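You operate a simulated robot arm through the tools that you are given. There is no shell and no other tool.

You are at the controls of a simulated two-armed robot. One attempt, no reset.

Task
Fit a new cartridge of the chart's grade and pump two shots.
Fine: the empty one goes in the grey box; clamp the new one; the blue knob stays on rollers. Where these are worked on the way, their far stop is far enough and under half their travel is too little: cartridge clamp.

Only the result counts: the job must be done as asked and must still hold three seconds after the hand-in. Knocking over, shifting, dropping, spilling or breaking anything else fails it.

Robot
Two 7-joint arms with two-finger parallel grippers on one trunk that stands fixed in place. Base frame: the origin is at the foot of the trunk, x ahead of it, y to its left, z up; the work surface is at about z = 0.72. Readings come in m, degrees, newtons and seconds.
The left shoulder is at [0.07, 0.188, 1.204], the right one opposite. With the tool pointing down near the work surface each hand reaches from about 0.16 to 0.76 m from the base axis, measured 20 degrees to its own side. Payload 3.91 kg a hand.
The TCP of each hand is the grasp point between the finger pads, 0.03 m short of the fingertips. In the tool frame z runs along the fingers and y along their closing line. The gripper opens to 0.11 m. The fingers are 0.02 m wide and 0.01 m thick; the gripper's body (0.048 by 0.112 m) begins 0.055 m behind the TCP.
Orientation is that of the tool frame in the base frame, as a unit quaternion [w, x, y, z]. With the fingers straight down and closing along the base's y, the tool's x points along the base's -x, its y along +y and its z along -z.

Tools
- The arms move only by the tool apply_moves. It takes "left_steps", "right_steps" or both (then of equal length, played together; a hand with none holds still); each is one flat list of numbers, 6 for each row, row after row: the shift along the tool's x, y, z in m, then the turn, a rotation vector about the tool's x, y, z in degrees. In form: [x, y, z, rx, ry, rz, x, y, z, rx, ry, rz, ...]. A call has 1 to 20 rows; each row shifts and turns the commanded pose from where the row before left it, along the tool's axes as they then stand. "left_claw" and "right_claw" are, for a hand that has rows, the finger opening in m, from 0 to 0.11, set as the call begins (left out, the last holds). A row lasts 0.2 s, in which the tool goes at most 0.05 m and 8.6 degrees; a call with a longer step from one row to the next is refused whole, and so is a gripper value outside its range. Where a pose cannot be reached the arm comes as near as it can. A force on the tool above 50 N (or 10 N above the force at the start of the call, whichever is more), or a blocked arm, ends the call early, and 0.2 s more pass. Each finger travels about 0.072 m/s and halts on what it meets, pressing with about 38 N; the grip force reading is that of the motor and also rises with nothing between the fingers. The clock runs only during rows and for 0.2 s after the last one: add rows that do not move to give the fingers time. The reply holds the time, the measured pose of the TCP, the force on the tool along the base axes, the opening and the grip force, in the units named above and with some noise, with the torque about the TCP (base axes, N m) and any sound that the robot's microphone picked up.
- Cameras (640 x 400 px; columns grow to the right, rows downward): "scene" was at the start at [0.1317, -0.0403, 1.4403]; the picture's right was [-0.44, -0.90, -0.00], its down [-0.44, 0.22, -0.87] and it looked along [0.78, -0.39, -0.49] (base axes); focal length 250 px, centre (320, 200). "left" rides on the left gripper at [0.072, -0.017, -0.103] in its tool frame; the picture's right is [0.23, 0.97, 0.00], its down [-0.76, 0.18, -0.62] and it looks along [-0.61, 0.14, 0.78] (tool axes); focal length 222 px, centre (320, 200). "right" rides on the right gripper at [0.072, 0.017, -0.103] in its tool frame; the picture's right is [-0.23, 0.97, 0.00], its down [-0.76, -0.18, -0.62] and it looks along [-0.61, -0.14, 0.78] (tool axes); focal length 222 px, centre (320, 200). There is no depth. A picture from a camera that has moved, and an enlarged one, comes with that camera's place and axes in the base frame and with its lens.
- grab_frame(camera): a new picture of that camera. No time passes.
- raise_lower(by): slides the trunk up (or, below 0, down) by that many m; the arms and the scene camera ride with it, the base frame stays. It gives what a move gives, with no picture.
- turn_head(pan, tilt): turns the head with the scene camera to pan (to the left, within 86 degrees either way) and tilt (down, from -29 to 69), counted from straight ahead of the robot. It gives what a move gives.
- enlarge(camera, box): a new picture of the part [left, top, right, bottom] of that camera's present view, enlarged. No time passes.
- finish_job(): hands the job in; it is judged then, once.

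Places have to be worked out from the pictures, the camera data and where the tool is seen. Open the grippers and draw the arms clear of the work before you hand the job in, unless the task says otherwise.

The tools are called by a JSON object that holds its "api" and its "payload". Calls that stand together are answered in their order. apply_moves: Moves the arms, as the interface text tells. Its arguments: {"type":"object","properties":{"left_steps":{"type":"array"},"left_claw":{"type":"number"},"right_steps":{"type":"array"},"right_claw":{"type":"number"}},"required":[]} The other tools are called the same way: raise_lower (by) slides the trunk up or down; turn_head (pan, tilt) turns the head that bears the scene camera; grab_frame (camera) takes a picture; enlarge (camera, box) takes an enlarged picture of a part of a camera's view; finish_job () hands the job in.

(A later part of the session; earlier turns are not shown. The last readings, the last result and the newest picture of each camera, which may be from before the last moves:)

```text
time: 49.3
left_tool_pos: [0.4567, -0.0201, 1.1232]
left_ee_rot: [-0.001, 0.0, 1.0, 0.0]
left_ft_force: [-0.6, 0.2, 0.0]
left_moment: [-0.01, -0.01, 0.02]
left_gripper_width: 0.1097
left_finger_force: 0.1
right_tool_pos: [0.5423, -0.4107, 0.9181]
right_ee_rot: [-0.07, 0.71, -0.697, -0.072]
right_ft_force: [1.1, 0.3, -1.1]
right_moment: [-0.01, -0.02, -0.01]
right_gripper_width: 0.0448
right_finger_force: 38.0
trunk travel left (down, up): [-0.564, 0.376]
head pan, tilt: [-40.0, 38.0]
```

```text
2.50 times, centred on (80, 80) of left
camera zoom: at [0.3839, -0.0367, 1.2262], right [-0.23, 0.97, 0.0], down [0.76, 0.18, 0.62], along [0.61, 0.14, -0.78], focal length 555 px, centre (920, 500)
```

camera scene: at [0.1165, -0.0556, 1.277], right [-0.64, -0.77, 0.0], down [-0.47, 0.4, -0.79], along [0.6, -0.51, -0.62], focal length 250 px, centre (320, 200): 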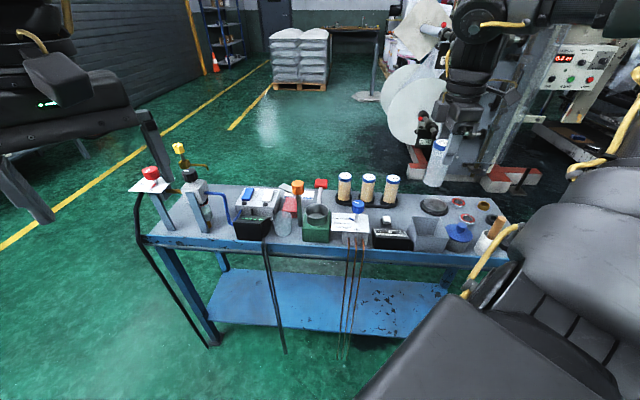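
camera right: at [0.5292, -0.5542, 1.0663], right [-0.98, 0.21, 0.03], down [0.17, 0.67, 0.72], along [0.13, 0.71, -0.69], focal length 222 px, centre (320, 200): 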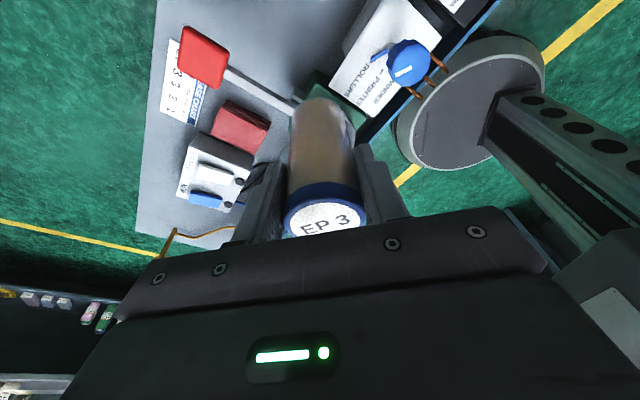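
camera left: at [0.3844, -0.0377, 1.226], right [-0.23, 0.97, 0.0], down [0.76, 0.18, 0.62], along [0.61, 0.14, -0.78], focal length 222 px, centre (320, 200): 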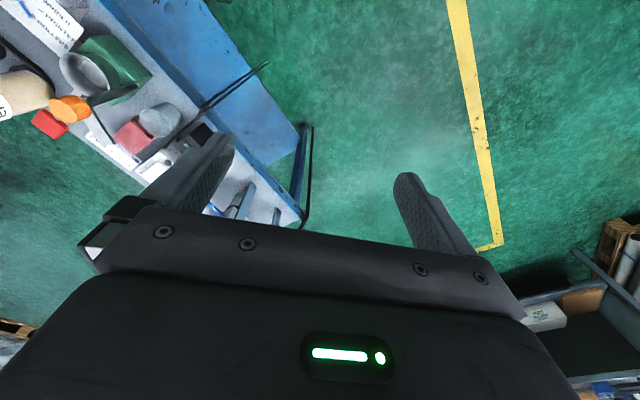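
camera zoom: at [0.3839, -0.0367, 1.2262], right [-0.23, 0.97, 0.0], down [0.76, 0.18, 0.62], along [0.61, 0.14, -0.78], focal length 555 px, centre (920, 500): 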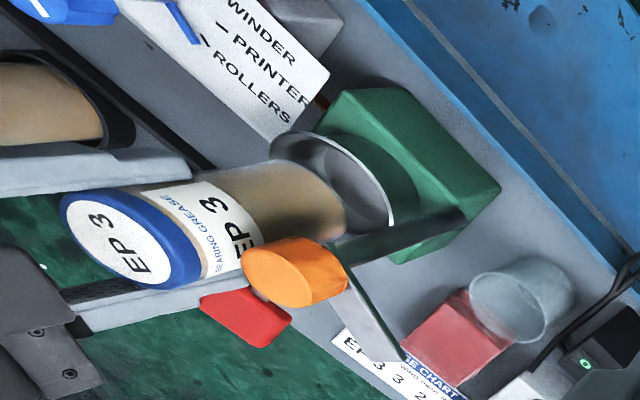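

I zoom further with the left camera on the cup rim and the cartridge's lower end for a finer alignment check.

{"api": "enlarge", "payload": {"camera": "left", "box": [90, 40, 170, 90]}}

{"api": "enlarge", "payload": {"camera": "scene", "box": [300, 190, 332, 225]}}

{"api": "enlarge", "payload": {"camera": "right", "box": [290, 60, 350, 140]}}

```text
8.00 times, centred on (130, 65) of left
camera zoom: at [0.3839, -0.0367, 1.2262], right [-0.23, 0.97, 0.0], down [0.76, 0.18, 0.62], along [0.61, 0.14, -0.78], focal length 1777 px, centre (1840, 1280)
```

zoom: 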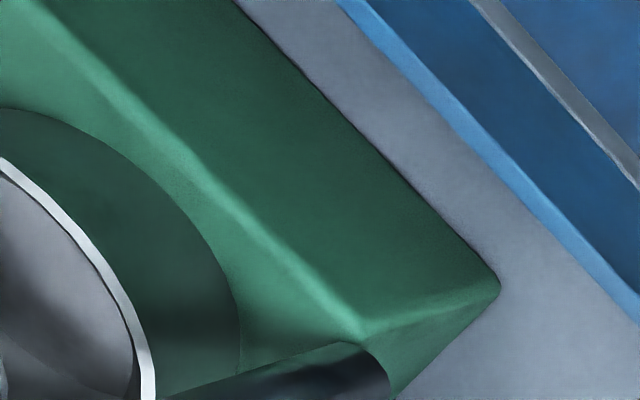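

```text
11.43 times, centred on (316, 208) of scene
camera zoom: at [0.1162, -0.0551, 1.2771], right [-0.64, -0.77, 0.0], down [-0.47, 0.4, -0.79], along [0.6, -0.51, -0.62], focal length 2854 px, centre (366, 114)
```

zoom: 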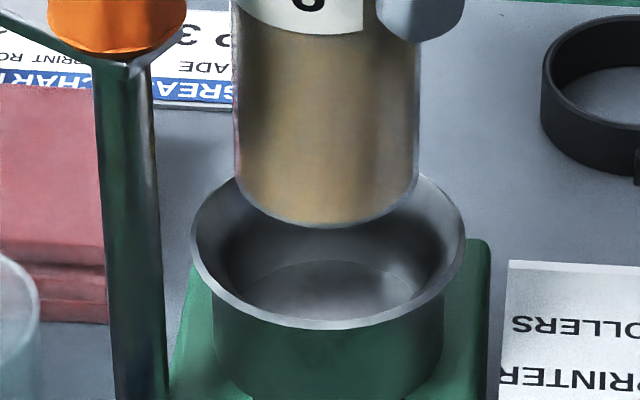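

```text
5.00 times, centred on (320, 100) of right
camera zoom: at [0.5278, -0.5019, 1.003], right [-0.98, 0.21, 0.04], down [0.17, 0.63, 0.76], along [0.13, 0.75, -0.65], focal length 1111 px, centre (320, 700)
```

zoom: 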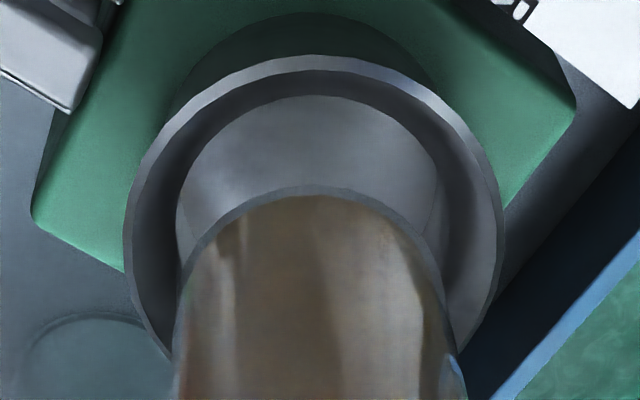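

The wrist, scene and left views all now put cartridge and bore concentric within ~1 mm. I lower in small steps.

{"api": "apply_moves", "payload": {"right_steps": [0.002, 0, 0.0098, 0, 0, 0, 0.002, 0, 0.0098, 0, 0, 0]}}

{"api": "apply_moves", "payload": {"right_steps": [0.0008, 0, 0.0039, 0, 0, 0, 0.0008, 0, 0.0039, 0, 0, 0]}}

{"api": "enlarge", "payload": {"camera": "scene", "box": [286, 150, 350, 230]}}

{"api": "enlarge", "payload": {"camera": "right", "box": [290, 60, 350, 140]}}

```text
time: 49.9
left_tool_pos: [0.4576, -0.0197, 1.1224]
left_ee_rot: [0.0, 0.0, 1.0, 0.0]
left_ft_force: [1.6, -0.3, 0.7]
left_moment: [-0.03, 0.0, 0.01]
left_gripper_width: 0.1102
left_finger_force: 0.0
right_tool_pos: [0.5441, -0.4108, 0.8975]
right_ee_rot: [-0.071, 0.709, -0.698, -0.072]
right_ft_force: [0.3, -0.1, -1.2]
right_moment: [-0.01, 0.02, 0.0]
right_gripper_width: 0.0446
right_finger_force: 38.0
trunk travel left (down, up): [-0.564, 0.376]
head pan, tilt: [-40.0, 38.0]
```

```text
time: 50.5
left_tool_pos: [0.4567, -0.0202, 1.1233]
left_ee_rot: [0.0, 0.0, 1.0, 0.001]
left_ft_force: [-0.1, 1.0, -0.7]
left_moment: [0.0, 0.03, -0.01]
left_gripper_width: 0.1101
left_finger_force: 0.1
right_tool_pos: [0.5421, -0.4106, 0.8897]
right_ee_rot: [-0.07, 0.709, -0.698, -0.071]
right_ft_force: [-0.5, -0.4, -1.1]
right_moment: [-0.01, -0.01, -0.01]
right_gripper_width: 0.0448
right_finger_force: 38.2
trunk travel left (down, up): [-0.564, 0.376]
head pan, tilt: [-40.0, 38.0]
```

```text
5.00 times, centred on (318, 190) of scene
camera zoom: at [0.1168, -0.0556, 1.277], right [-0.64, -0.77, 0.0], down [-0.47, 0.4, -0.79], along [0.6, -0.51, -0.62], focal length 1248 px, centre (330, 250)
```

zoom: 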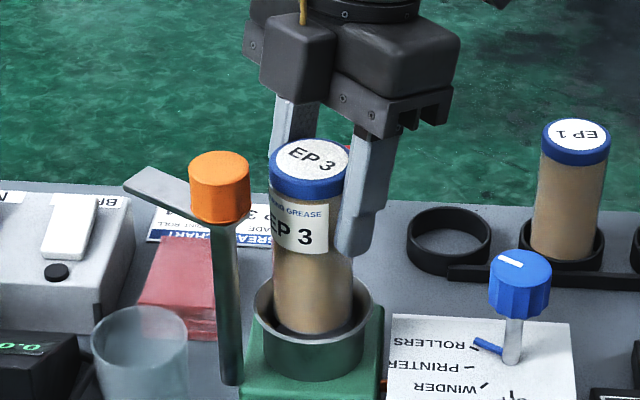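

```text
5.00 times, centred on (320, 100) of right
camera zoom: at [0.528, -0.5018, 0.9769], right [-0.98, 0.21, 0.04], down [0.17, 0.63, 0.76], along [0.13, 0.75, -0.65], focal length 1111 px, centre (320, 700)
```

zoom: 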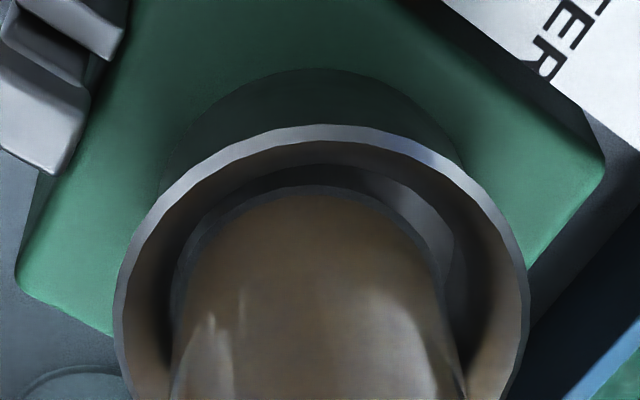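

Still no contact, gaps look even. Continue.

{"api": "apply_moves", "payload": {"right_steps": [0.0006, 0, 0.0029, 0, 0, 0, 0.0006, 0, 0.0029, 0, 0, 0]}}

{"api": "apply_moves", "payload": {"right_steps": [0.0006, 0, 0.0029, 0, 0, 0]}}

{"api": "apply_moves", "payload": {"right_steps": [0.0006, 0, 0.0029, 0, 0, 0]}}

{"api": "enlarge", "payload": {"camera": "right", "box": [290, 60, 350, 140]}}

```text
time: 51.1
left_tool_pos: [0.4572, -0.0207, 1.1233]
left_ee_rot: [0.0, 0.0, 1.0, 0.0]
left_ft_force: [-1.1, 0.3, 0.1]
left_moment: [0.04, -0.02, 0.0]
left_gripper_width: 0.1099
left_finger_force: 0.0
right_tool_pos: [0.5435, -0.4107, 0.8852]
right_ee_rot: [-0.07, 0.71, -0.698, -0.071]
right_ft_force: [0.2, 0.3, -1.9]
right_moment: [-0.02, 0.0, -0.02]
right_gripper_width: 0.0446
right_finger_force: 38.1
trunk travel left (down, up): [-0.564, 0.376]
head pan, tilt: [-40.0, 38.0]
```

```text
time: 51.5
left_tool_pos: [0.4579, -0.0202, 1.1227]
left_ee_rot: [0.0, 0.0, 1.0, 0.0]
left_ft_force: [0.4, 0.3, 0.4]
left_moment: [0.01, 0.03, -0.01]
left_gripper_width: 0.1099
left_finger_force: 0.1
right_tool_pos: [0.5419, -0.4103, 0.8831]
right_ee_rot: [-0.069, 0.71, -0.698, -0.072]
right_ft_force: [-0.2, 0.3, -1.5]
right_moment: [0.02, 0.01, 0.02]
right_gripper_width: 0.0446
right_finger_force: 38.6
trunk travel left (down, up): [-0.564, 0.376]
head pan, tilt: [-40.0, 38.0]
```

```text
time: 51.9
left_tool_pos: [0.457, -0.0201, 1.1226]
left_ee_rot: [0.0, 0.0, 1.0, 0.0]
left_ft_force: [0.3, 1.0, 0.5]
left_moment: [-0.01, 0.02, -0.01]
left_gripper_width: 0.1098
left_finger_force: 0.1
right_tool_pos: [0.542, -0.4102, 0.8791]
right_ee_rot: [-0.07, 0.71, -0.697, -0.071]
right_ft_force: [-0.3, 0.3, -1.4]
right_moment: [0.0, -0.02, 0.02]
right_gripper_width: 0.0446
right_finger_force: 37.7
trunk travel left (down, up): [-0.564, 0.376]
head pan, tilt: [-40.0, 38.0]
```

```text
5.00 times, centred on (320, 100) of right
camera zoom: at [0.5278, -0.5021, 0.9651], right [-0.98, 0.21, 0.05], down [0.17, 0.62, 0.76], along [0.13, 0.75, -0.65], focal length 1111 px, centre (320, 700)
```

zoom: 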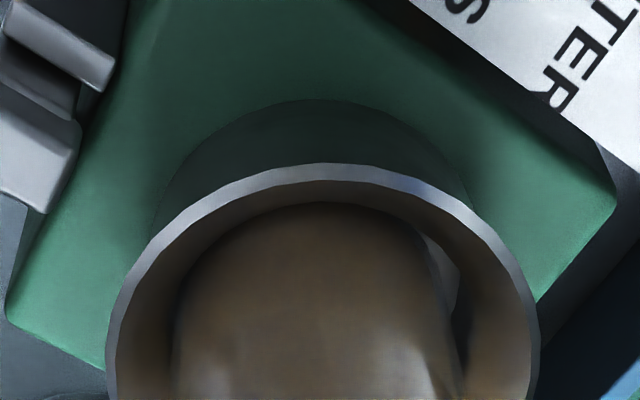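

No contact yet, but the free gap shows on the -x side; I shift 1.5 mm to -x and keep lowering.

{"api": "apply_moves", "payload": {"right_steps": [0, 0.0015, 0, 0, 0, 0, 0.0004, 0, 0.002, 0, 0, 0]}}

{"api": "apply_moves", "payload": {"right_steps": [0.0006, 0, 0.0029, 0, 0, 0]}}

{"api": "enlarge", "payload": {"camera": "right", "box": [290, 60, 350, 140]}}

{"api": "enlarge", "payload": {"camera": "scene", "box": [286, 150, 350, 230]}}

```text
time: 52.5
left_tool_pos: [0.4572, -0.0198, 1.123]
left_ee_rot: [0.0, 0.0, 1.0, 0.0]
left_ft_force: [-0.1, -0.9, -1.0]
left_moment: [0.01, 0.0, -0.04]
left_gripper_width: 0.1102
left_finger_force: 0.2
right_tool_pos: [0.5404, -0.4101, 0.878]
right_ee_rot: [-0.071, 0.71, -0.697, -0.072]
right_ft_force: [-0.2, -0.3, -1.5]
right_moment: [-0.02, 0.0, 0.03]
right_gripper_width: 0.0444
right_finger_force: 38.6
trunk travel left (down, up): [-0.564, 0.376]
head pan, tilt: [-40.0, 38.0]
```

```text
time: 52.9
left_tool_pos: [0.4568, -0.02, 1.1236]
left_ee_rot: [0.0, 0.0, 1.0, 0.001]
left_ft_force: [0.6, -0.7, 0.3]
left_moment: [-0.03, 0.0, 0.04]
left_gripper_width: 0.1102
left_finger_force: 0.1
right_tool_pos: [0.5412, -0.4116, 0.8752]
right_ee_rot: [-0.071, 0.71, -0.697, -0.072]
right_ft_force: [-0.2, 0.0, -0.5]
right_moment: [0.02, 0.0, 0.02]
right_gripper_width: 0.0447
right_finger_force: 37.8
trunk travel left (down, up): [-0.564, 0.376]
head pan, tilt: [-40.0, 38.0]
```

```text
5.00 times, centred on (320, 100) of right
camera zoom: at [0.5263, -0.5025, 0.9608], right [-0.98, 0.21, 0.04], down [0.17, 0.63, 0.76], along [0.13, 0.75, -0.65], focal length 1111 px, centre (320, 700)
```

zoom: 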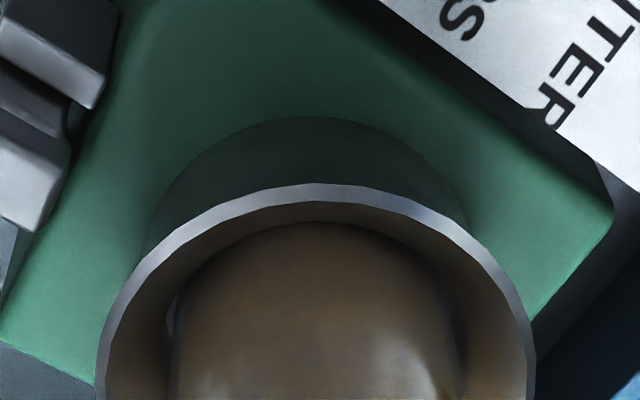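

```text
5.00 times, centred on (318, 190) of scene
camera zoom: at [0.1168, -0.0556, 1.277], right [-0.64, -0.77, 0.0], down [-0.47, 0.4, -0.79], along [0.6, -0.51, -0.62], focal length 1248 px, centre (330, 250)
```

zoom: 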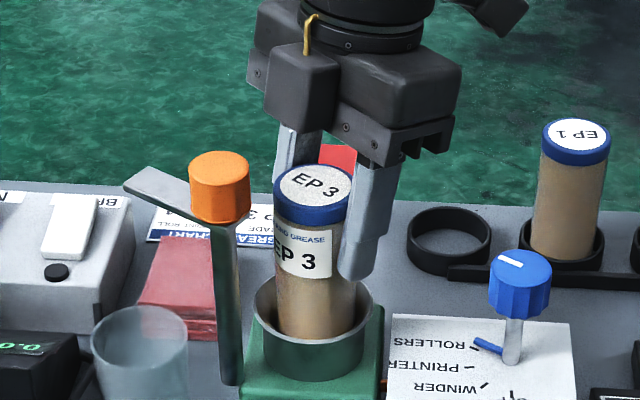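

Gap is now nearly even (slightly left). I nudge +0.5 mm in x and continue down a few millimetres at a time.

{"api": "apply_moves", "payload": {"right_steps": [0.0006, -0.0006, 0.0029, 0, 0, 0]}}

{"api": "apply_moves", "payload": {"right_steps": [0.0004, 0, 0.002, 0, 0, 0]}}

{"api": "apply_moves", "payload": {"right_steps": [0.0004, 0, 0.002, 0, 0, 0]}}

```text
time: 53.3
left_tool_pos: [0.4569, -0.02, 1.1228]
left_ee_rot: [0.001, 0.0, 1.0, 0.001]
left_ft_force: [0.1, -0.3, 0.6]
left_moment: [-0.03, -0.02, 0.01]
left_gripper_width: 0.1098
left_finger_force: 0.0
right_tool_pos: [0.5411, -0.4111, 0.8706]
right_ee_rot: [-0.07, 0.709, -0.698, -0.071]
right_ft_force: [-1.1, 0.8, -1.1]
right_moment: [-0.02, 0.02, 0.0]
right_gripper_width: 0.0447
right_finger_force: 38.1
trunk travel left (down, up): [-0.564, 0.376]
head pan, tilt: [-40.0, 38.0]
```

```text
time: 53.7
left_tool_pos: [0.4567, -0.0201, 1.1222]
left_ee_rot: [0.0, 0.0, 1.0, 0.0]
left_ft_force: [0.2, -0.9, 0.9]
left_moment: [0.01, -0.01, 0.01]
left_gripper_width: 0.1101
left_finger_force: 0.2
right_tool_pos: [0.5414, -0.4108, 0.8696]
right_ee_rot: [-0.07, 0.71, -0.697, -0.072]
right_ft_force: [0.3, -0.4, -1.4]
right_moment: [-0.02, 0.0, -0.05]
right_gripper_width: 0.0446
right_finger_force: 38.4
trunk travel left (down, up): [-0.564, 0.376]
head pan, tilt: [-40.0, 38.0]
```

```text
time: 54.1
left_tool_pos: [0.4559, -0.0197, 1.1231]
left_ee_rot: [0.0, 0.0, 1.0, -0.001]
left_ft_force: [-0.6, 0.8, 0.3]
left_moment: [-0.02, 0.0, -0.01]
left_gripper_width: 0.1102
left_finger_force: 0.0
right_tool_pos: [0.5411, -0.4107, 0.8688]
right_ee_rot: [-0.07, 0.71, -0.697, -0.07]
right_ft_force: [0.4, -2.2, 5.7]
right_moment: [-0.23, 0.02, 0.0]
right_gripper_width: 0.0445
right_finger_force: 38.4
trunk travel left (down, up): [-0.564, 0.376]
head pan, tilt: [-40.0, 38.0]
```

First contact (≈6 N) at TCP 0.868, where the cap top should be ≈0.883 like the seated empty. I check visually.

{"api": "enlarge", "payload": {"camera": "scene", "box": [286, 150, 350, 230]}}

{"api": "enlarge", "payload": {"camera": "right", "box": [290, 60, 350, 140]}}

{"api": "enlarge", "payload": {"camera": "left", "box": [20, 10, 160, 110]}}

```text
5.00 times, centred on (318, 190) of scene
camera zoom: at [0.116, -0.0551, 1.2772], right [-0.64, -0.77, 0.0], down [-0.47, 0.4, -0.79], along [0.6, -0.51, -0.62], focal length 1248 px, centre (330, 250)
```

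zoom: 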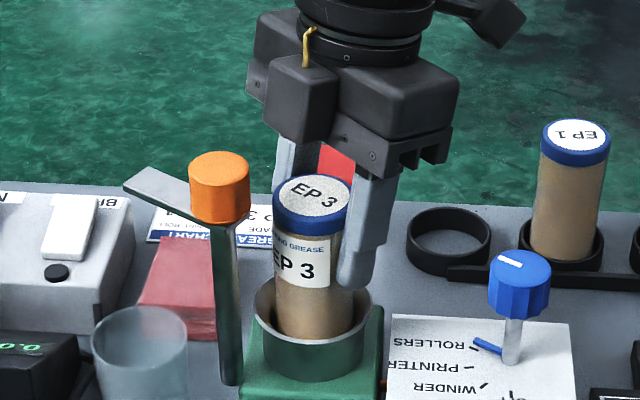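

```text
5.00 times, centred on (320, 100) of right
camera zoom: at [0.5266, -0.5022, 0.9543], right [-0.98, 0.21, 0.04], down [0.17, 0.63, 0.76], along [0.13, 0.75, -0.65], focal length 1111 px, centre (320, 700)
```

zoom: 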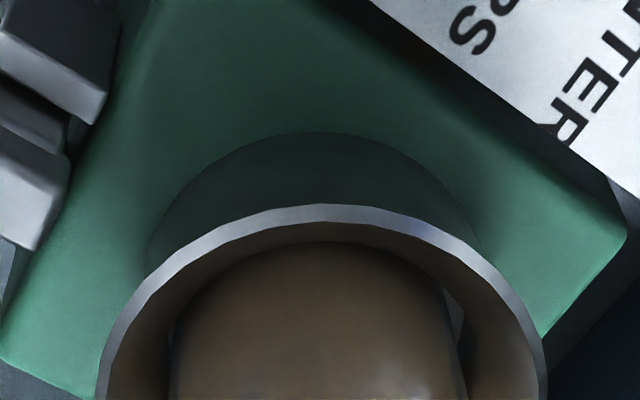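

```text
4.00 times, centred on (90, 60) of left
camera zoom: at [0.3837, -0.0367, 1.2264], right [-0.23, 0.97, 0.0], down [0.76, 0.18, 0.62], along [0.61, 0.14, -0.78], focal length 888 px, centre (1240, 760)
```

zoom: 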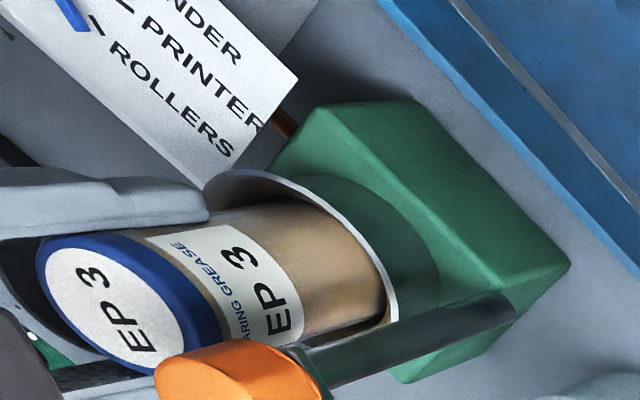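

The cap is within ~1–2 mm of the empty's seated height and upright, so it is in the bore. I open the fingers to let it settle.

{"api": "apply_moves", "payload": {"right_steps": [0, 0, 0, 0, 0, 0, 0, 0, 0, 0, 0, 0, 0, 0, 0, 0, 0, 0], "right_claw": 0.06}}

{"api": "enlarge", "payload": {"camera": "scene", "box": [286, 150, 350, 230]}}

{"api": "enlarge", "payload": {"camera": "left", "box": [20, 10, 160, 110]}}

```text
time: 54.9
left_tool_pos: [0.4563, -0.02, 1.1231]
left_ee_rot: [-0.001, 0.0, 1.0, 0.0]
left_ft_force: [0.3, 0.7, -0.1]
left_moment: [0.0, -0.02, -0.03]
left_gripper_width: 0.1101
left_finger_force: 0.0
right_tool_pos: [0.541, -0.4105, 0.8685]
right_ee_rot: [-0.07, 0.71, -0.697, -0.071]
right_ft_force: [-0.4, -0.1, -0.2]
right_moment: [0.02, -0.02, -0.01]
right_gripper_width: 0.0602
right_finger_force: 0.1
trunk travel left (down, up): [-0.564, 0.376]
head pan, tilt: [-40.0, 38.0]
```

```text
5.00 times, centred on (318, 190) of scene
camera zoom: at [0.1166, -0.0554, 1.277], right [-0.64, -0.77, 0.0], down [-0.47, 0.4, -0.79], along [0.6, -0.51, -0.62], focal length 1248 px, centre (330, 250)
```

zoom: 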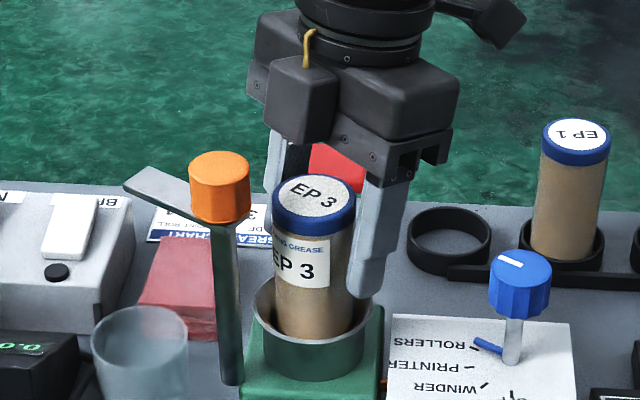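

```text
4.00 times, centred on (90, 60) of left
camera zoom: at [0.3843, -0.037, 1.226], right [-0.23, 0.97, 0.0], down [0.76, 0.18, 0.62], along [0.61, 0.14, -0.78], focal length 888 px, centre (1240, 760)
```

zoom: 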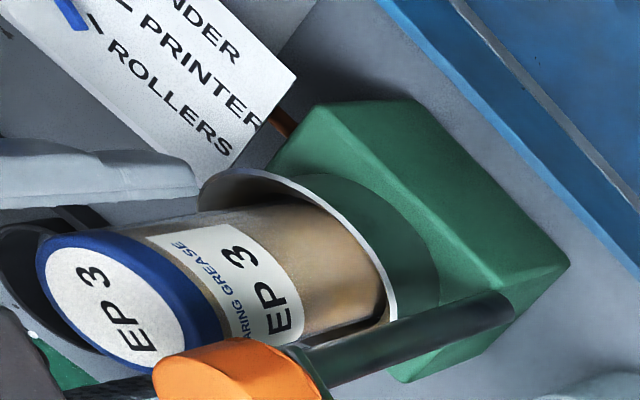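

It stands upright in the cup. I withdraw straight up and remove the hand tilt.

{"api": "apply_moves", "payload": {"right_steps": [-0.004, 0, -0.0196, 0, 0, 0, -0.0079, 0, -0.0392, 0, 0, 0, -0.0079, 0, -0.0392, 0, 0, 0, 0, 0, 0, 0, 5.75, 0, 0, 0, 0, 0, 5.75, 0]}}

{"api": "enlarge", "payload": {"camera": "scene", "box": [260, 140, 388, 220]}}

{"api": "grab_frame", "payload": {"camera": "right"}}

```text
time: 56.1
left_tool_pos: [0.4564, -0.0198, 1.1222]
left_ee_rot: [0.0, 0.0, 1.0, 0.0]
left_ft_force: [-0.1, 0.3, 0.6]
left_moment: [0.0, -0.02, 0.03]
left_gripper_width: 0.11
left_finger_force: 0.1
right_tool_pos: [0.5419, -0.4094, 0.9685]
right_ee_rot: [0.0, 0.713, -0.702, 0.001]
right_ft_force: [0.3, 0.2, 0.8]
right_moment: [0.05, 0.0, 0.01]
right_gripper_width: 0.06
right_finger_force: 0.0
trunk travel left (down, up): [-0.564, 0.376]
head pan, tilt: [-40.0, 38.0]
```

```text
5.00 times, centred on (324, 180) of scene
camera zoom: at [0.1167, -0.055, 1.277], right [-0.64, -0.77, 0.0], down [-0.47, 0.4, -0.79], along [0.6, -0.51, -0.62], focal length 1248 px, centre (300, 300)
```

zoom: 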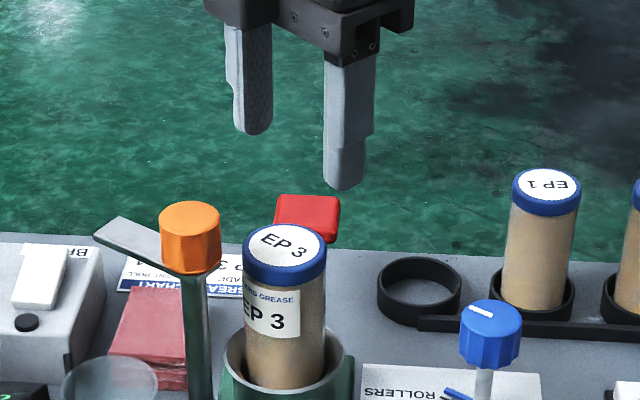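

```text
taken
camera right: at [0.5268, -0.483, 1.0707], right [-0.98, 0.21, 0.0], down [0.16, 0.77, 0.62], along [0.13, 0.61, -0.78], focal length 222 px, centre (320, 200)
```

right: 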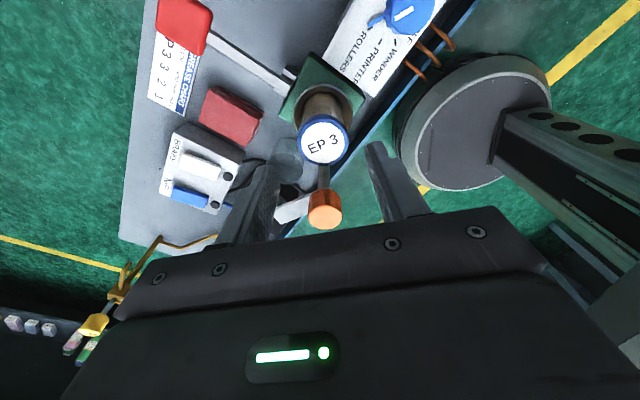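

The cap looks ~1–2 mm higher than the empty did, within error. I'll press it gently down with closed fingertips to make sure it is seated.

{"api": "apply_moves", "payload": {"right_steps": [-0.008, 0, 0, 0, 0, 0, 0, 0, 0, 0, 0, 0, 0, 0, 0, 0, 0, 0, 0, 0, 0.02, 0, 0, 0, 0, 0, 0.02, 0, 0, 0, 0, 0, 0.008, 0, 0, 0], "right_claw": 0.0}}

{"api": "apply_moves", "payload": {"right_steps": [0, 0, 0.003, 0, 0, 0]}}

{"api": "apply_moves", "payload": {"right_steps": [0, 0, 0.003, 0, 0, 0]}}

```text
time: 57.5
left_tool_pos: [0.456, -0.0205, 1.1237]
left_ee_rot: [0.001, 0.0, 1.0, 0.0]
left_ft_force: [0.6, -0.8, 0.1]
left_moment: [-0.03, -0.02, 0.01]
left_gripper_width: 0.1102
left_finger_force: 0.1
right_tool_pos: [0.5421, -0.4023, 0.9201]
right_ee_rot: [0.0, 0.713, -0.701, -0.001]
right_ft_force: [-0.1, -1.0, -0.4]
right_moment: [0.0, -0.02, 0.0]
right_gripper_width: 0.0
right_finger_force: 37.7
trunk travel left (down, up): [-0.564, 0.376]
head pan, tilt: [-40.0, 38.0]
```

```text
time: 57.9
left_tool_pos: [0.4564, -0.0196, 1.123]
left_ee_rot: [0.0, 0.0, 1.0, 0.0]
left_ft_force: [-0.4, -0.3, 0.4]
left_moment: [-0.01, -0.02, 0.0]
left_gripper_width: 0.1099
left_finger_force: 0.1
right_tool_pos: [0.5409, -0.4029, 0.9166]
right_ee_rot: [-0.001, 0.713, -0.702, 0.0]
right_ft_force: [0.3, -0.6, 3.1]
right_moment: [-0.05, -0.01, 0.01]
right_gripper_width: 0.0002
right_finger_force: 37.6
trunk travel left (down, up): [-0.564, 0.376]
head pan, tilt: [-40.0, 38.0]
```

```text
time: 58.3
left_tool_pos: [0.4551, -0.0204, 1.1245]
left_ee_rot: [0.001, 0.0, 1.0, 0.0]
left_ft_force: [-0.5, 0.4, 0.3]
left_moment: [-0.01, 0.01, 0.03]
left_gripper_width: 0.1101
left_finger_force: 0.1
right_tool_pos: [0.5414, -0.4025, 0.9157]
right_ee_rot: [-0.002, 0.713, -0.701, 0.003]
right_ft_force: [-0.3, -3.8, 21.5]
right_moment: [-0.18, -0.01, 0.03]
right_gripper_width: 0.0
right_finger_force: 38.4
trunk travel left (down, up): [-0.564, 0.376]
head pan, tilt: [-40.0, 38.0]
```

Firm contact at cap height ≈0.886. I press once more slightly to see if it yields.

{"api": "apply_moves", "payload": {"right_steps": [0, 0, 0.0025, 0, 0, 0]}}

{"api": "apply_moves", "payload": {"right_steps": [0, 0, -0.02, 0, 0, 0, 0, 0, -0.035, 0, 0, 0, 0, 0, -0.03, 0, 0, 0]}}

{"api": "enlarge", "payload": {"camera": "scene", "box": [260, 140, 388, 220]}}

{"api": "enlarge", "payload": {"camera": "left", "box": [20, 10, 160, 110]}}

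```text
time: 58.7
left_tool_pos: [0.4538, -0.0179, 1.1244]
left_ee_rot: [0.002, 0.001, 1.0, 0.0]
left_ft_force: [-1.2, 0.6, 0.0]
left_moment: [-0.02, 0.0, 0.0]
left_gripper_width: 0.1099
left_finger_force: 0.1
right_tool_pos: [0.5401, -0.4011, 0.9171]
right_ee_rot: [-0.003, 0.713, -0.701, 0.005]
right_ft_force: [3.8, -9.8, 44.3]
right_moment: [-0.52, -0.12, 0.01]
right_gripper_width: 0.0
right_finger_force: 37.3
trunk travel left (down, up): [-0.564, 0.376]
head pan, tilt: [-40.0, 38.0]
```

```text
time: 59.5
left_tool_pos: [0.457, -0.0206, 1.1215]
left_ee_rot: [0.0, 0.0, 1.0, 0.0]
left_ft_force: [-0.1, -0.8, 0.1]
left_moment: [0.02, 0.04, -0.01]
left_gripper_width: 0.1101
left_finger_force: 0.1
right_tool_pos: [0.5429, -0.4023, 0.9944]
right_ee_rot: [0.001, 0.713, -0.701, -0.001]
right_ft_force: [0.2, -0.5, 0.3]
right_moment: [0.0, 0.01, 0.0]
right_gripper_width: 0.0
right_finger_force: 37.9
trunk travel left (down, up): [-0.564, 0.376]
head pan, tilt: [-40.0, 38.0]
```

```text
5.00 times, centred on (324, 180) of scene
camera zoom: at [0.1173, -0.0557, 1.2768], right [-0.64, -0.77, 0.0], down [-0.47, 0.4, -0.79], along [0.6, -0.51, -0.62], focal length 1248 px, centre (300, 300)
```

zoom: 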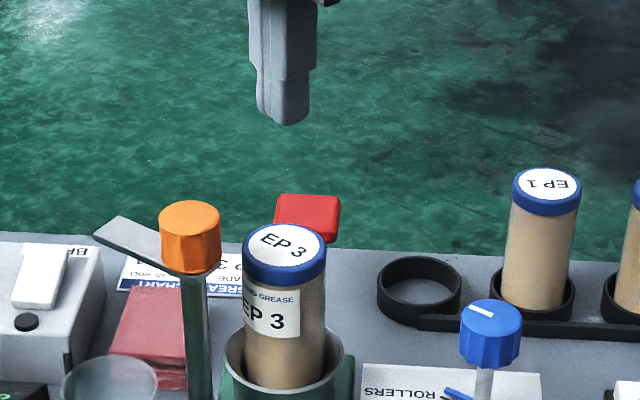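

```text
4.00 times, centred on (90, 60) of left
camera zoom: at [0.3849, -0.0371, 1.2257], right [-0.23, 0.97, 0.0], down [0.76, 0.18, 0.62], along [0.61, 0.14, -0.78], focal length 888 px, centre (1240, 760)
```

zoom: 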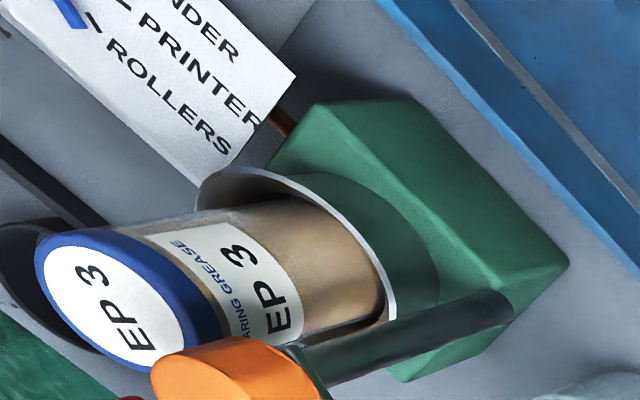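

The cartridge is firmly seated. Now back to the clamp knob at (0.5515, -0.3465): open, move above it, descend and grip.

{"api": "apply_moves", "payload": {"right_steps": [-0.0279, -0.0048, 0, 0, 0, 0, -0.0279, -0.0048, 0, 0, 0, 0, 0, 0, 0, 0, 0, 0, 0, 0, 0.025, 0, 0, 0, 0, 0, 0.025, 0, 0, 0, 0, 0, 0.0145, 0, 0, 0], "right_claw": 0.06}}

{"api": "enlarge", "payload": {"camera": "scene", "box": [260, 140, 388, 220]}}

{"api": "apply_moves", "payload": {"right_steps": [0, 0, 0, 0, 0, 0, 0, 0, 0, 0, 0, 0, 0, 0, 0, 0, 0, 0, 0, 0, 0, 0, 0, 0], "right_claw": 0.0}}

```text
time: 60.9
left_tool_pos: [0.4564, -0.0185, 1.1238]
left_ee_rot: [0.001, 0.0, 1.0, 0.0]
left_ft_force: [-0.1, 0.2, -0.5]
left_moment: [0.0, 0.0, 0.04]
left_gripper_width: 0.1099
left_finger_force: 0.1
right_tool_pos: [0.5505, -0.3478, 0.9304]
right_ee_rot: [0.0, 0.713, -0.701, 0.0]
right_ft_force: [-0.3, 0.9, 0.0]
right_moment: [0.0, 0.0, 0.01]
right_gripper_width: 0.0596
right_finger_force: 0.1
trunk travel left (down, up): [-0.564, 0.376]
head pan, tilt: [-40.0, 38.0]
```

```text
5.00 times, centred on (324, 180) of scene
camera zoom: at [0.1164, -0.0553, 1.277], right [-0.64, -0.77, 0.0], down [-0.47, 0.4, -0.79], along [0.6, -0.51, -0.62], focal length 1248 px, centre (300, 300)
```

zoom: 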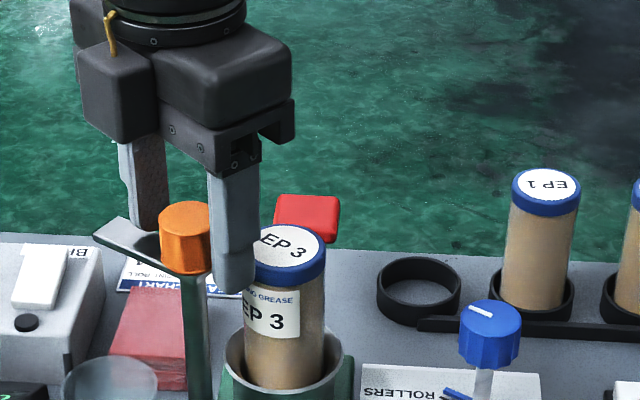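

```text
time: 61.9
left_tool_pos: [0.4564, -0.0203, 1.1233]
left_ee_rot: [-0.001, 0.001, 1.0, 0.0]
left_ft_force: [0.1, -0.2, 0.3]
left_moment: [0.0, -0.02, -0.02]
left_gripper_width: 0.11
left_finger_force: 0.1
right_tool_pos: [0.5513, -0.347, 0.9308]
right_ee_rot: [0.0, 0.713, -0.701, 0.0]
right_ft_force: [3.9, 0.1, 0.4]
right_moment: [0.27, -0.2, 0.0]
right_gripper_width: 0.0312
right_finger_force: 45.2
trunk travel left (down, up): [-0.564, 0.376]
head pan, tilt: [-40.0, 38.0]
```

Well-centred grip on the knob. I turn it back toward closed in two parts.

{"api": "apply_moves", "payload": {"right_steps": [0, 0, 0, 0, 0, 8, 0, 0, 0, 0, 0, 8, 0, 0, 0, 0, 0, 8, 0, 0, 0, 0, 0, 8, 0, 0, 0, 0, 0, 8, 0, 0, 0, 0, 0, 8, 0, 0, 0, 0, 0, 8]}}

{"api": "enlarge", "payload": {"camera": "scene", "box": [260, 140, 388, 220]}}

```text
time: 63.5
left_tool_pos: [0.4591, -0.0193, 1.1212]
left_ee_rot: [-0.001, 0.0, 1.0, -0.001]
left_ft_force: [-0.8, 0.1, -1.5]
left_moment: [0.0, -0.04, 0.0]
left_gripper_width: 0.1103
left_finger_force: 0.0
right_tool_pos: [0.5512, -0.3466, 0.9312]
right_ee_rot: [-0.001, -0.3, 0.954, 0.001]
right_ft_force: [5.4, -0.1, -4.2]
right_moment: [0.25, -0.63, 0.04]
right_gripper_width: 0.0313
right_finger_force: 45.0
trunk travel left (down, up): [-0.564, 0.376]
head pan, tilt: [-40.0, 38.0]
```

```text
5.00 times, centred on (324, 180) of scene
camera zoom: at [0.1179, -0.0558, 1.2768], right [-0.64, -0.77, 0.0], down [-0.47, 0.4, -0.79], along [0.6, -0.51, -0.62], focal length 1248 px, centre (300, 300)
```

zoom: 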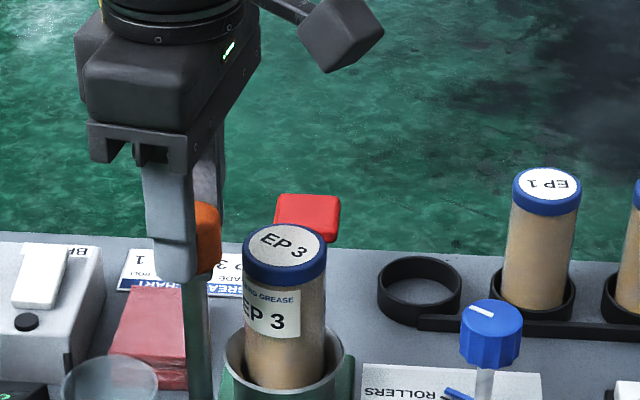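

Arm is behind the gripper, moving. Continue.

{"api": "apply_moves", "payload": {"right_steps": [0, 0, 0, 0, 0, 8, 0, 0, 0, 0, 0, 8, 0, 0, 0, 0, 0, 8, 0, 0, 0, 0, 0, 8]}}

{"api": "enlarge", "payload": {"camera": "scene", "box": [260, 140, 388, 220]}}

```text
time: 64.5
left_tool_pos: [0.4585, -0.0204, 1.1233]
left_ee_rot: [0.0, 0.0, 1.0, 0.001]
left_ft_force: [-0.5, -1.0, 0.3]
left_moment: [-0.01, -0.02, 0.02]
left_gripper_width: 0.1098
left_finger_force: 0.1
right_tool_pos: [0.5513, -0.3468, 0.9313]
right_ee_rot: [-0.001, -0.024, 1.0, 0.0]
right_ft_force: [6.1, 1.2, -6.2]
right_moment: [0.04, 0.37, 0.0]
right_gripper_width: 0.0313
right_finger_force: 45.1
trunk travel left (down, up): [-0.564, 0.376]
head pan, tilt: [-40.0, 38.0]
```

```text
5.00 times, centred on (324, 180) of scene
camera zoom: at [0.1183, -0.0556, 1.2769], right [-0.64, -0.77, 0.0], down [-0.47, 0.4, -0.79], along [0.6, -0.51, -0.62], focal length 1248 px, centre (300, 300)
```

zoom: 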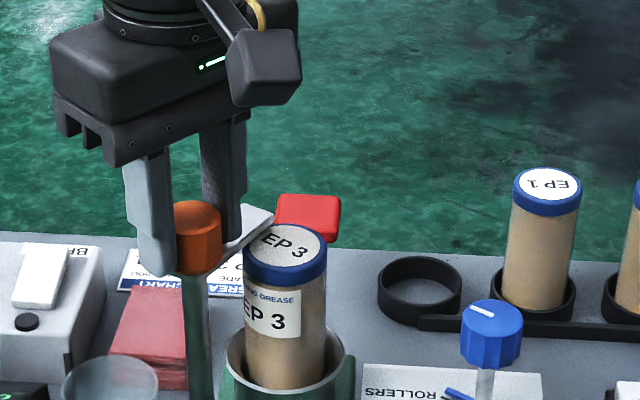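

The arm is just beginning to pass over the cap with no extra resistance. I continue to the closed stop.

{"api": "apply_moves", "payload": {"right_steps": [0, 0, 0, 0, 0, 6, 0, 0, 0, 0, 0, 6, 0, 0, 0, 0, 0, 6]}}

{"api": "enlarge", "payload": {"camera": "scene", "box": [260, 140, 388, 220]}}

```text
time: 65.3
left_tool_pos: [0.4593, -0.0194, 1.1222]
left_ee_rot: [-0.001, 0.0, 1.0, 0.0]
left_ft_force: [0.6, -0.1, -0.3]
left_moment: [0.0, -0.03, 0.01]
left_gripper_width: 0.1097
left_finger_force: 0.0
right_tool_pos: [0.5514, -0.3473, 0.9304]
right_ee_rot: [0.0, 0.131, 0.991, -0.001]
right_ft_force: [6.0, -0.2, -4.9]
right_moment: [0.02, 0.13, 0.0]
right_gripper_width: 0.0314
right_finger_force: 45.2
trunk travel left (down, up): [-0.564, 0.376]
head pan, tilt: [-40.0, 38.0]
```

```text
5.00 times, centred on (324, 180) of scene
camera zoom: at [0.1181, -0.0558, 1.2768], right [-0.64, -0.77, 0.0], down [-0.47, 0.4, -0.79], along [0.6, -0.51, -0.62], focal length 1248 px, centre (300, 300)
```

zoom: 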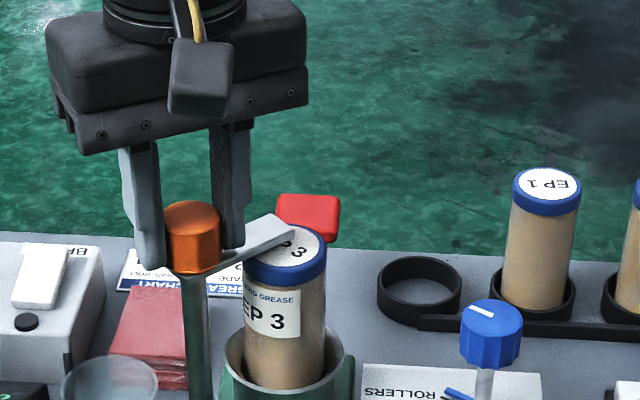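

The arm rides over the cap, nearly closed. A bit more to reach the stop.

{"api": "apply_moves", "payload": {"right_steps": [0, 0, 0, 0, 0, 5, 0, 0, 0, 0, 0, 5, 0, 0, 0, 0, 0, 5]}}

{"api": "enlarge", "payload": {"camera": "scene", "box": [260, 140, 388, 220]}}

```text
time: 66.1
left_tool_pos: [0.4573, -0.0204, 1.1222]
left_ee_rot: [-0.002, -0.001, 1.0, 0.0]
left_ft_force: [-0.6, -0.5, 0.4]
left_moment: [-0.02, 0.0, -0.01]
left_gripper_width: 0.11
left_finger_force: 0.1
right_tool_pos: [0.5499, -0.3466, 0.9306]
right_ee_rot: [-0.001, 0.259, 0.966, 0.0]
right_ft_force: [1.8, 3.0, -6.5]
right_moment: [0.12, -0.31, 0.38]
right_gripper_width: 0.0315
right_finger_force: 45.3
trunk travel left (down, up): [-0.564, 0.376]
head pan, tilt: [-40.0, 38.0]
```

```text
5.00 times, centred on (324, 180) of scene
camera zoom: at [0.1171, -0.0561, 1.2768], right [-0.64, -0.77, 0.0], down [-0.47, 0.4, -0.79], along [0.6, -0.51, -0.62], focal length 1248 px, centre (300, 300)
```

zoom: 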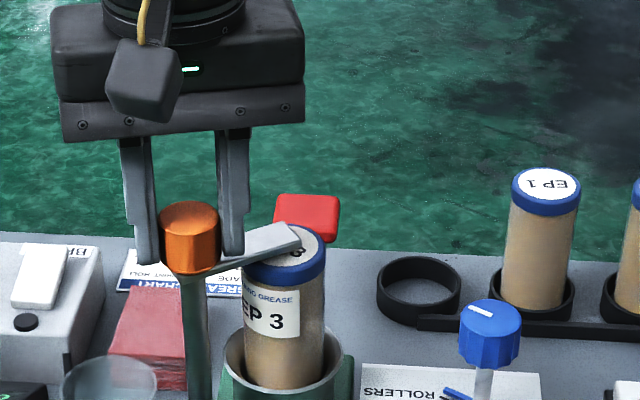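

Torque 0.38 N·m with the arm where it was originally: the clamp is at its closed stop. I release and rise, then look at the pump lever.

{"api": "apply_moves", "payload": {"right_steps": [0, 0, 0, 0, 0, 0, 0, 0, 0, 0, 0, 0, 0, 0, -0.02, 0, 0, 0, 0, 0, -0.03, 0, 0, 0, 0, 0, -0.03, 0, 0, 0, 0, 0, 0, 0, 0, 7.5, 0, 0, 0, 0, 0, 7.5], "right_claw": 0.06}}

{"api": "enlarge", "payload": {"camera": "scene", "box": [260, 140, 388, 220]}}

{"api": "grab_frame", "payload": {"camera": "right"}}

```text
time: 67.7
left_tool_pos: [0.4572, -0.0211, 1.1234]
left_ee_rot: [0.0, 0.0, 1.0, 0.001]
left_ft_force: [1.3, -0.1, 0.8]
left_moment: [0.06, -0.01, 0.01]
left_gripper_width: 0.1101
left_finger_force: 0.1
right_tool_pos: [0.5587, -0.3764, 1.0121]
right_ee_rot: [0.0, 0.382, 0.924, 0.002]
right_ft_force: [0.4, 0.2, -0.2]
right_moment: [0.02, 0.03, 0.0]
right_gripper_width: 0.0599
right_finger_force: 0.0
right hand out of reach, approached as far as the arm can: row 7
trunk travel left (down, up): [-0.564, 0.376]
head pan, tilt: [-40.0, 38.0]
```

```text
5.00 times, centred on (324, 180) of scene
camera zoom: at [0.1171, -0.0567, 1.2769], right [-0.64, -0.77, 0.0], down [-0.47, 0.4, -0.79], along [0.6, -0.51, -0.62], focal length 1248 px, centre (300, 300)
```

zoom: 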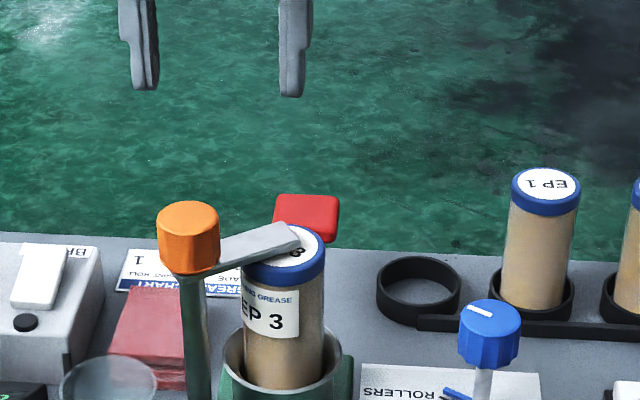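

```text
taken
camera right: at [0.5199, -0.3135, 1.1147], right [0.85, 0.53, 0.0], down [0.41, -0.67, 0.62], along [0.33, -0.52, -0.78], focal length 222 px, centre (320, 200)
```

right: 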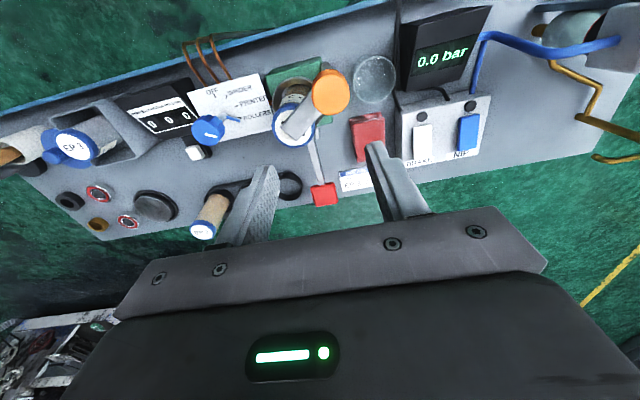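

Clamp stays closed over EP 3. The lever's red handle top is around (0.650, -0.509, 0.804); I tilt 8° outward, close the fingers, and go to a point ~5 cm above it.

{"api": "apply_moves", "payload": {"right_steps": [0, 0, 0, 0, -8, 0, -0.0255, -0.0058, 0.0294, 0, 0, 0, -0.0255, -0.0058, 0.0294, 0, 0, 0, -0.0255, -0.0058, 0.0294, 0, 0, 0, -0.0255, -0.0058, 0.02, 0, 0, 0, -0.0255, -0.0058, 0.02, 0, 0, 0, 0, 0, 0, 0, 0, 0], "right_claw": 0.0}}

{"api": "grab_frame", "payload": {"camera": "right"}}

{"api": "enlarge", "payload": {"camera": "scene", "box": [260, 140, 388, 220]}}

```text
time: 69.3
left_tool_pos: [0.4554, -0.0201, 1.1232]
left_ee_rot: [0.0, 0.0, 1.0, -0.001]
left_ft_force: [-0.5, 0.5, 0.1]
left_moment: [-0.01, -0.04, -0.02]
left_gripper_width: 0.1101
left_finger_force: 0.0
right_tool_pos: [0.6399, -0.5334, 0.9314]
right_ee_rot: [0.068, 0.381, 0.922, -0.026]
right_ft_force: [0.1, -1.2, -0.3]
right_moment: [0.0, 0.01, 0.02]
right_gripper_width: 0.0001
right_finger_force: 37.2
right hand out of reach, approached as far as the arm can: row 1, 6
trunk travel left (down, up): [-0.564, 0.376]
head pan, tilt: [-40.0, 38.0]
```

```text
taken
camera right: at [0.5905, -0.46, 1.0227], right [0.85, 0.53, 0.04], down [0.34, -0.6, 0.73], along [0.41, -0.6, -0.69], focal length 222 px, centre (320, 200)
```

right: 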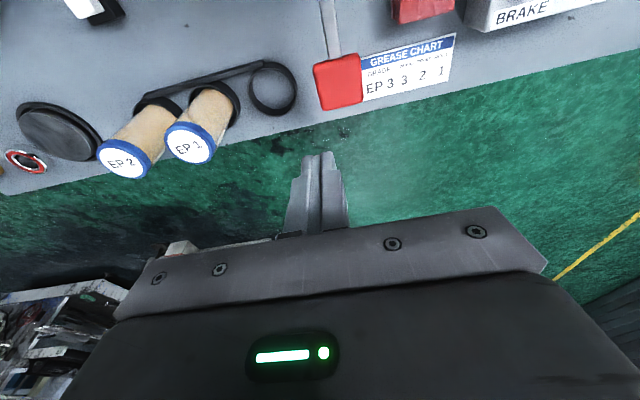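

```text
5.00 times, centred on (324, 180) of scene
camera zoom: at [0.1152, -0.0548, 1.2772], right [-0.64, -0.77, 0.0], down [-0.47, 0.4, -0.79], along [0.6, -0.51, -0.61], focal length 1248 px, centre (300, 300)
```

zoom: 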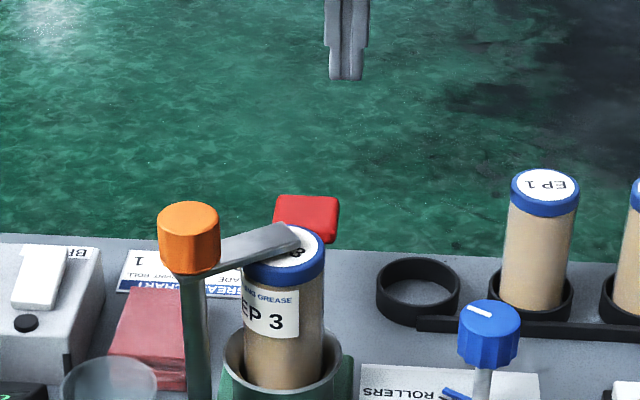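

The handle re-measures at ≈(0.652, -0.509, 0.804). I correct toward a point right above it (TCP ≈(0.645, -0.502, 0.87)).

{"api": "apply_moves", "payload": {"right_steps": [0.0134, 0.0127, 0.0289, 0, 0, 0, 0.0134, 0.0127, 0.0289, 0, 0, 0, 0, 0, 0, 0, 0, 0]}}

{"api": "grab_frame", "payload": {"camera": "right"}}

{"api": "enlarge", "payload": {"camera": "scene", "box": [260, 140, 388, 220]}}

```text
time: 70.1
left_tool_pos: [0.457, -0.0208, 1.1233]
left_ee_rot: [0.0, 0.0, 1.0, 0.0]
left_ft_force: [0.4, 0.1, 0.7]
left_moment: [-0.01, 0.01, 0.01]
left_gripper_width: 0.11
left_finger_force: 0.0
right_tool_pos: [0.6448, -0.5031, 0.8706]
right_ee_rot: [0.064, 0.381, 0.922, -0.027]
right_ft_force: [0.6, 0.1, 0.0]
right_moment: [0.01, -0.02, 0.01]
right_gripper_width: 0.0
right_finger_force: 37.6
trunk travel left (down, up): [-0.564, 0.376]
head pan, tilt: [-40.0, 38.0]
```

```text
taken
camera right: at [0.5973, -0.4297, 0.9617], right [0.85, 0.53, 0.03], down [0.35, -0.6, 0.72], along [0.4, -0.6, -0.69], focal length 222 px, centre (320, 200)
```

right: 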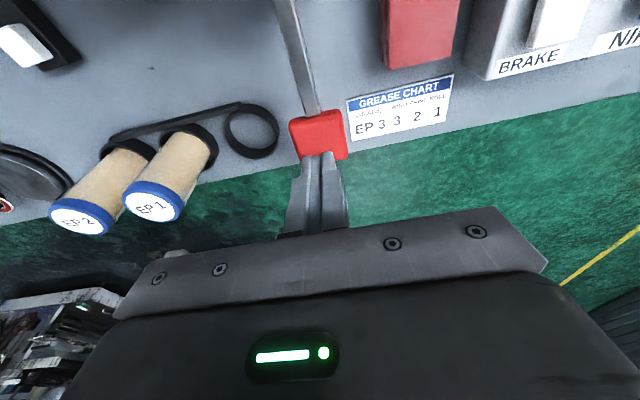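

```text
5.00 times, centred on (324, 180) of scene
camera zoom: at [0.1164, -0.0556, 1.277], right [-0.64, -0.77, 0.0], down [-0.47, 0.4, -0.79], along [0.6, -0.51, -0.62], focal length 1248 px, centre (300, 300)
```

zoom: 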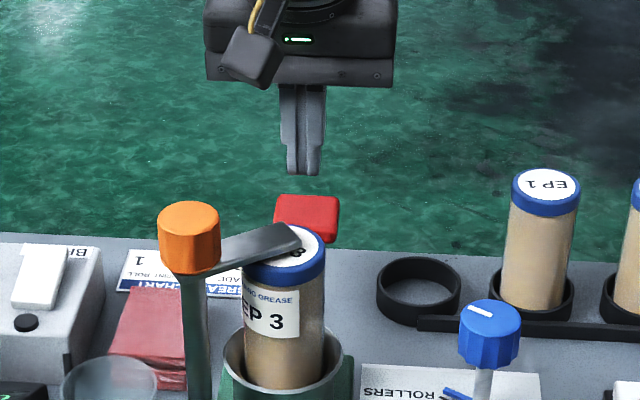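

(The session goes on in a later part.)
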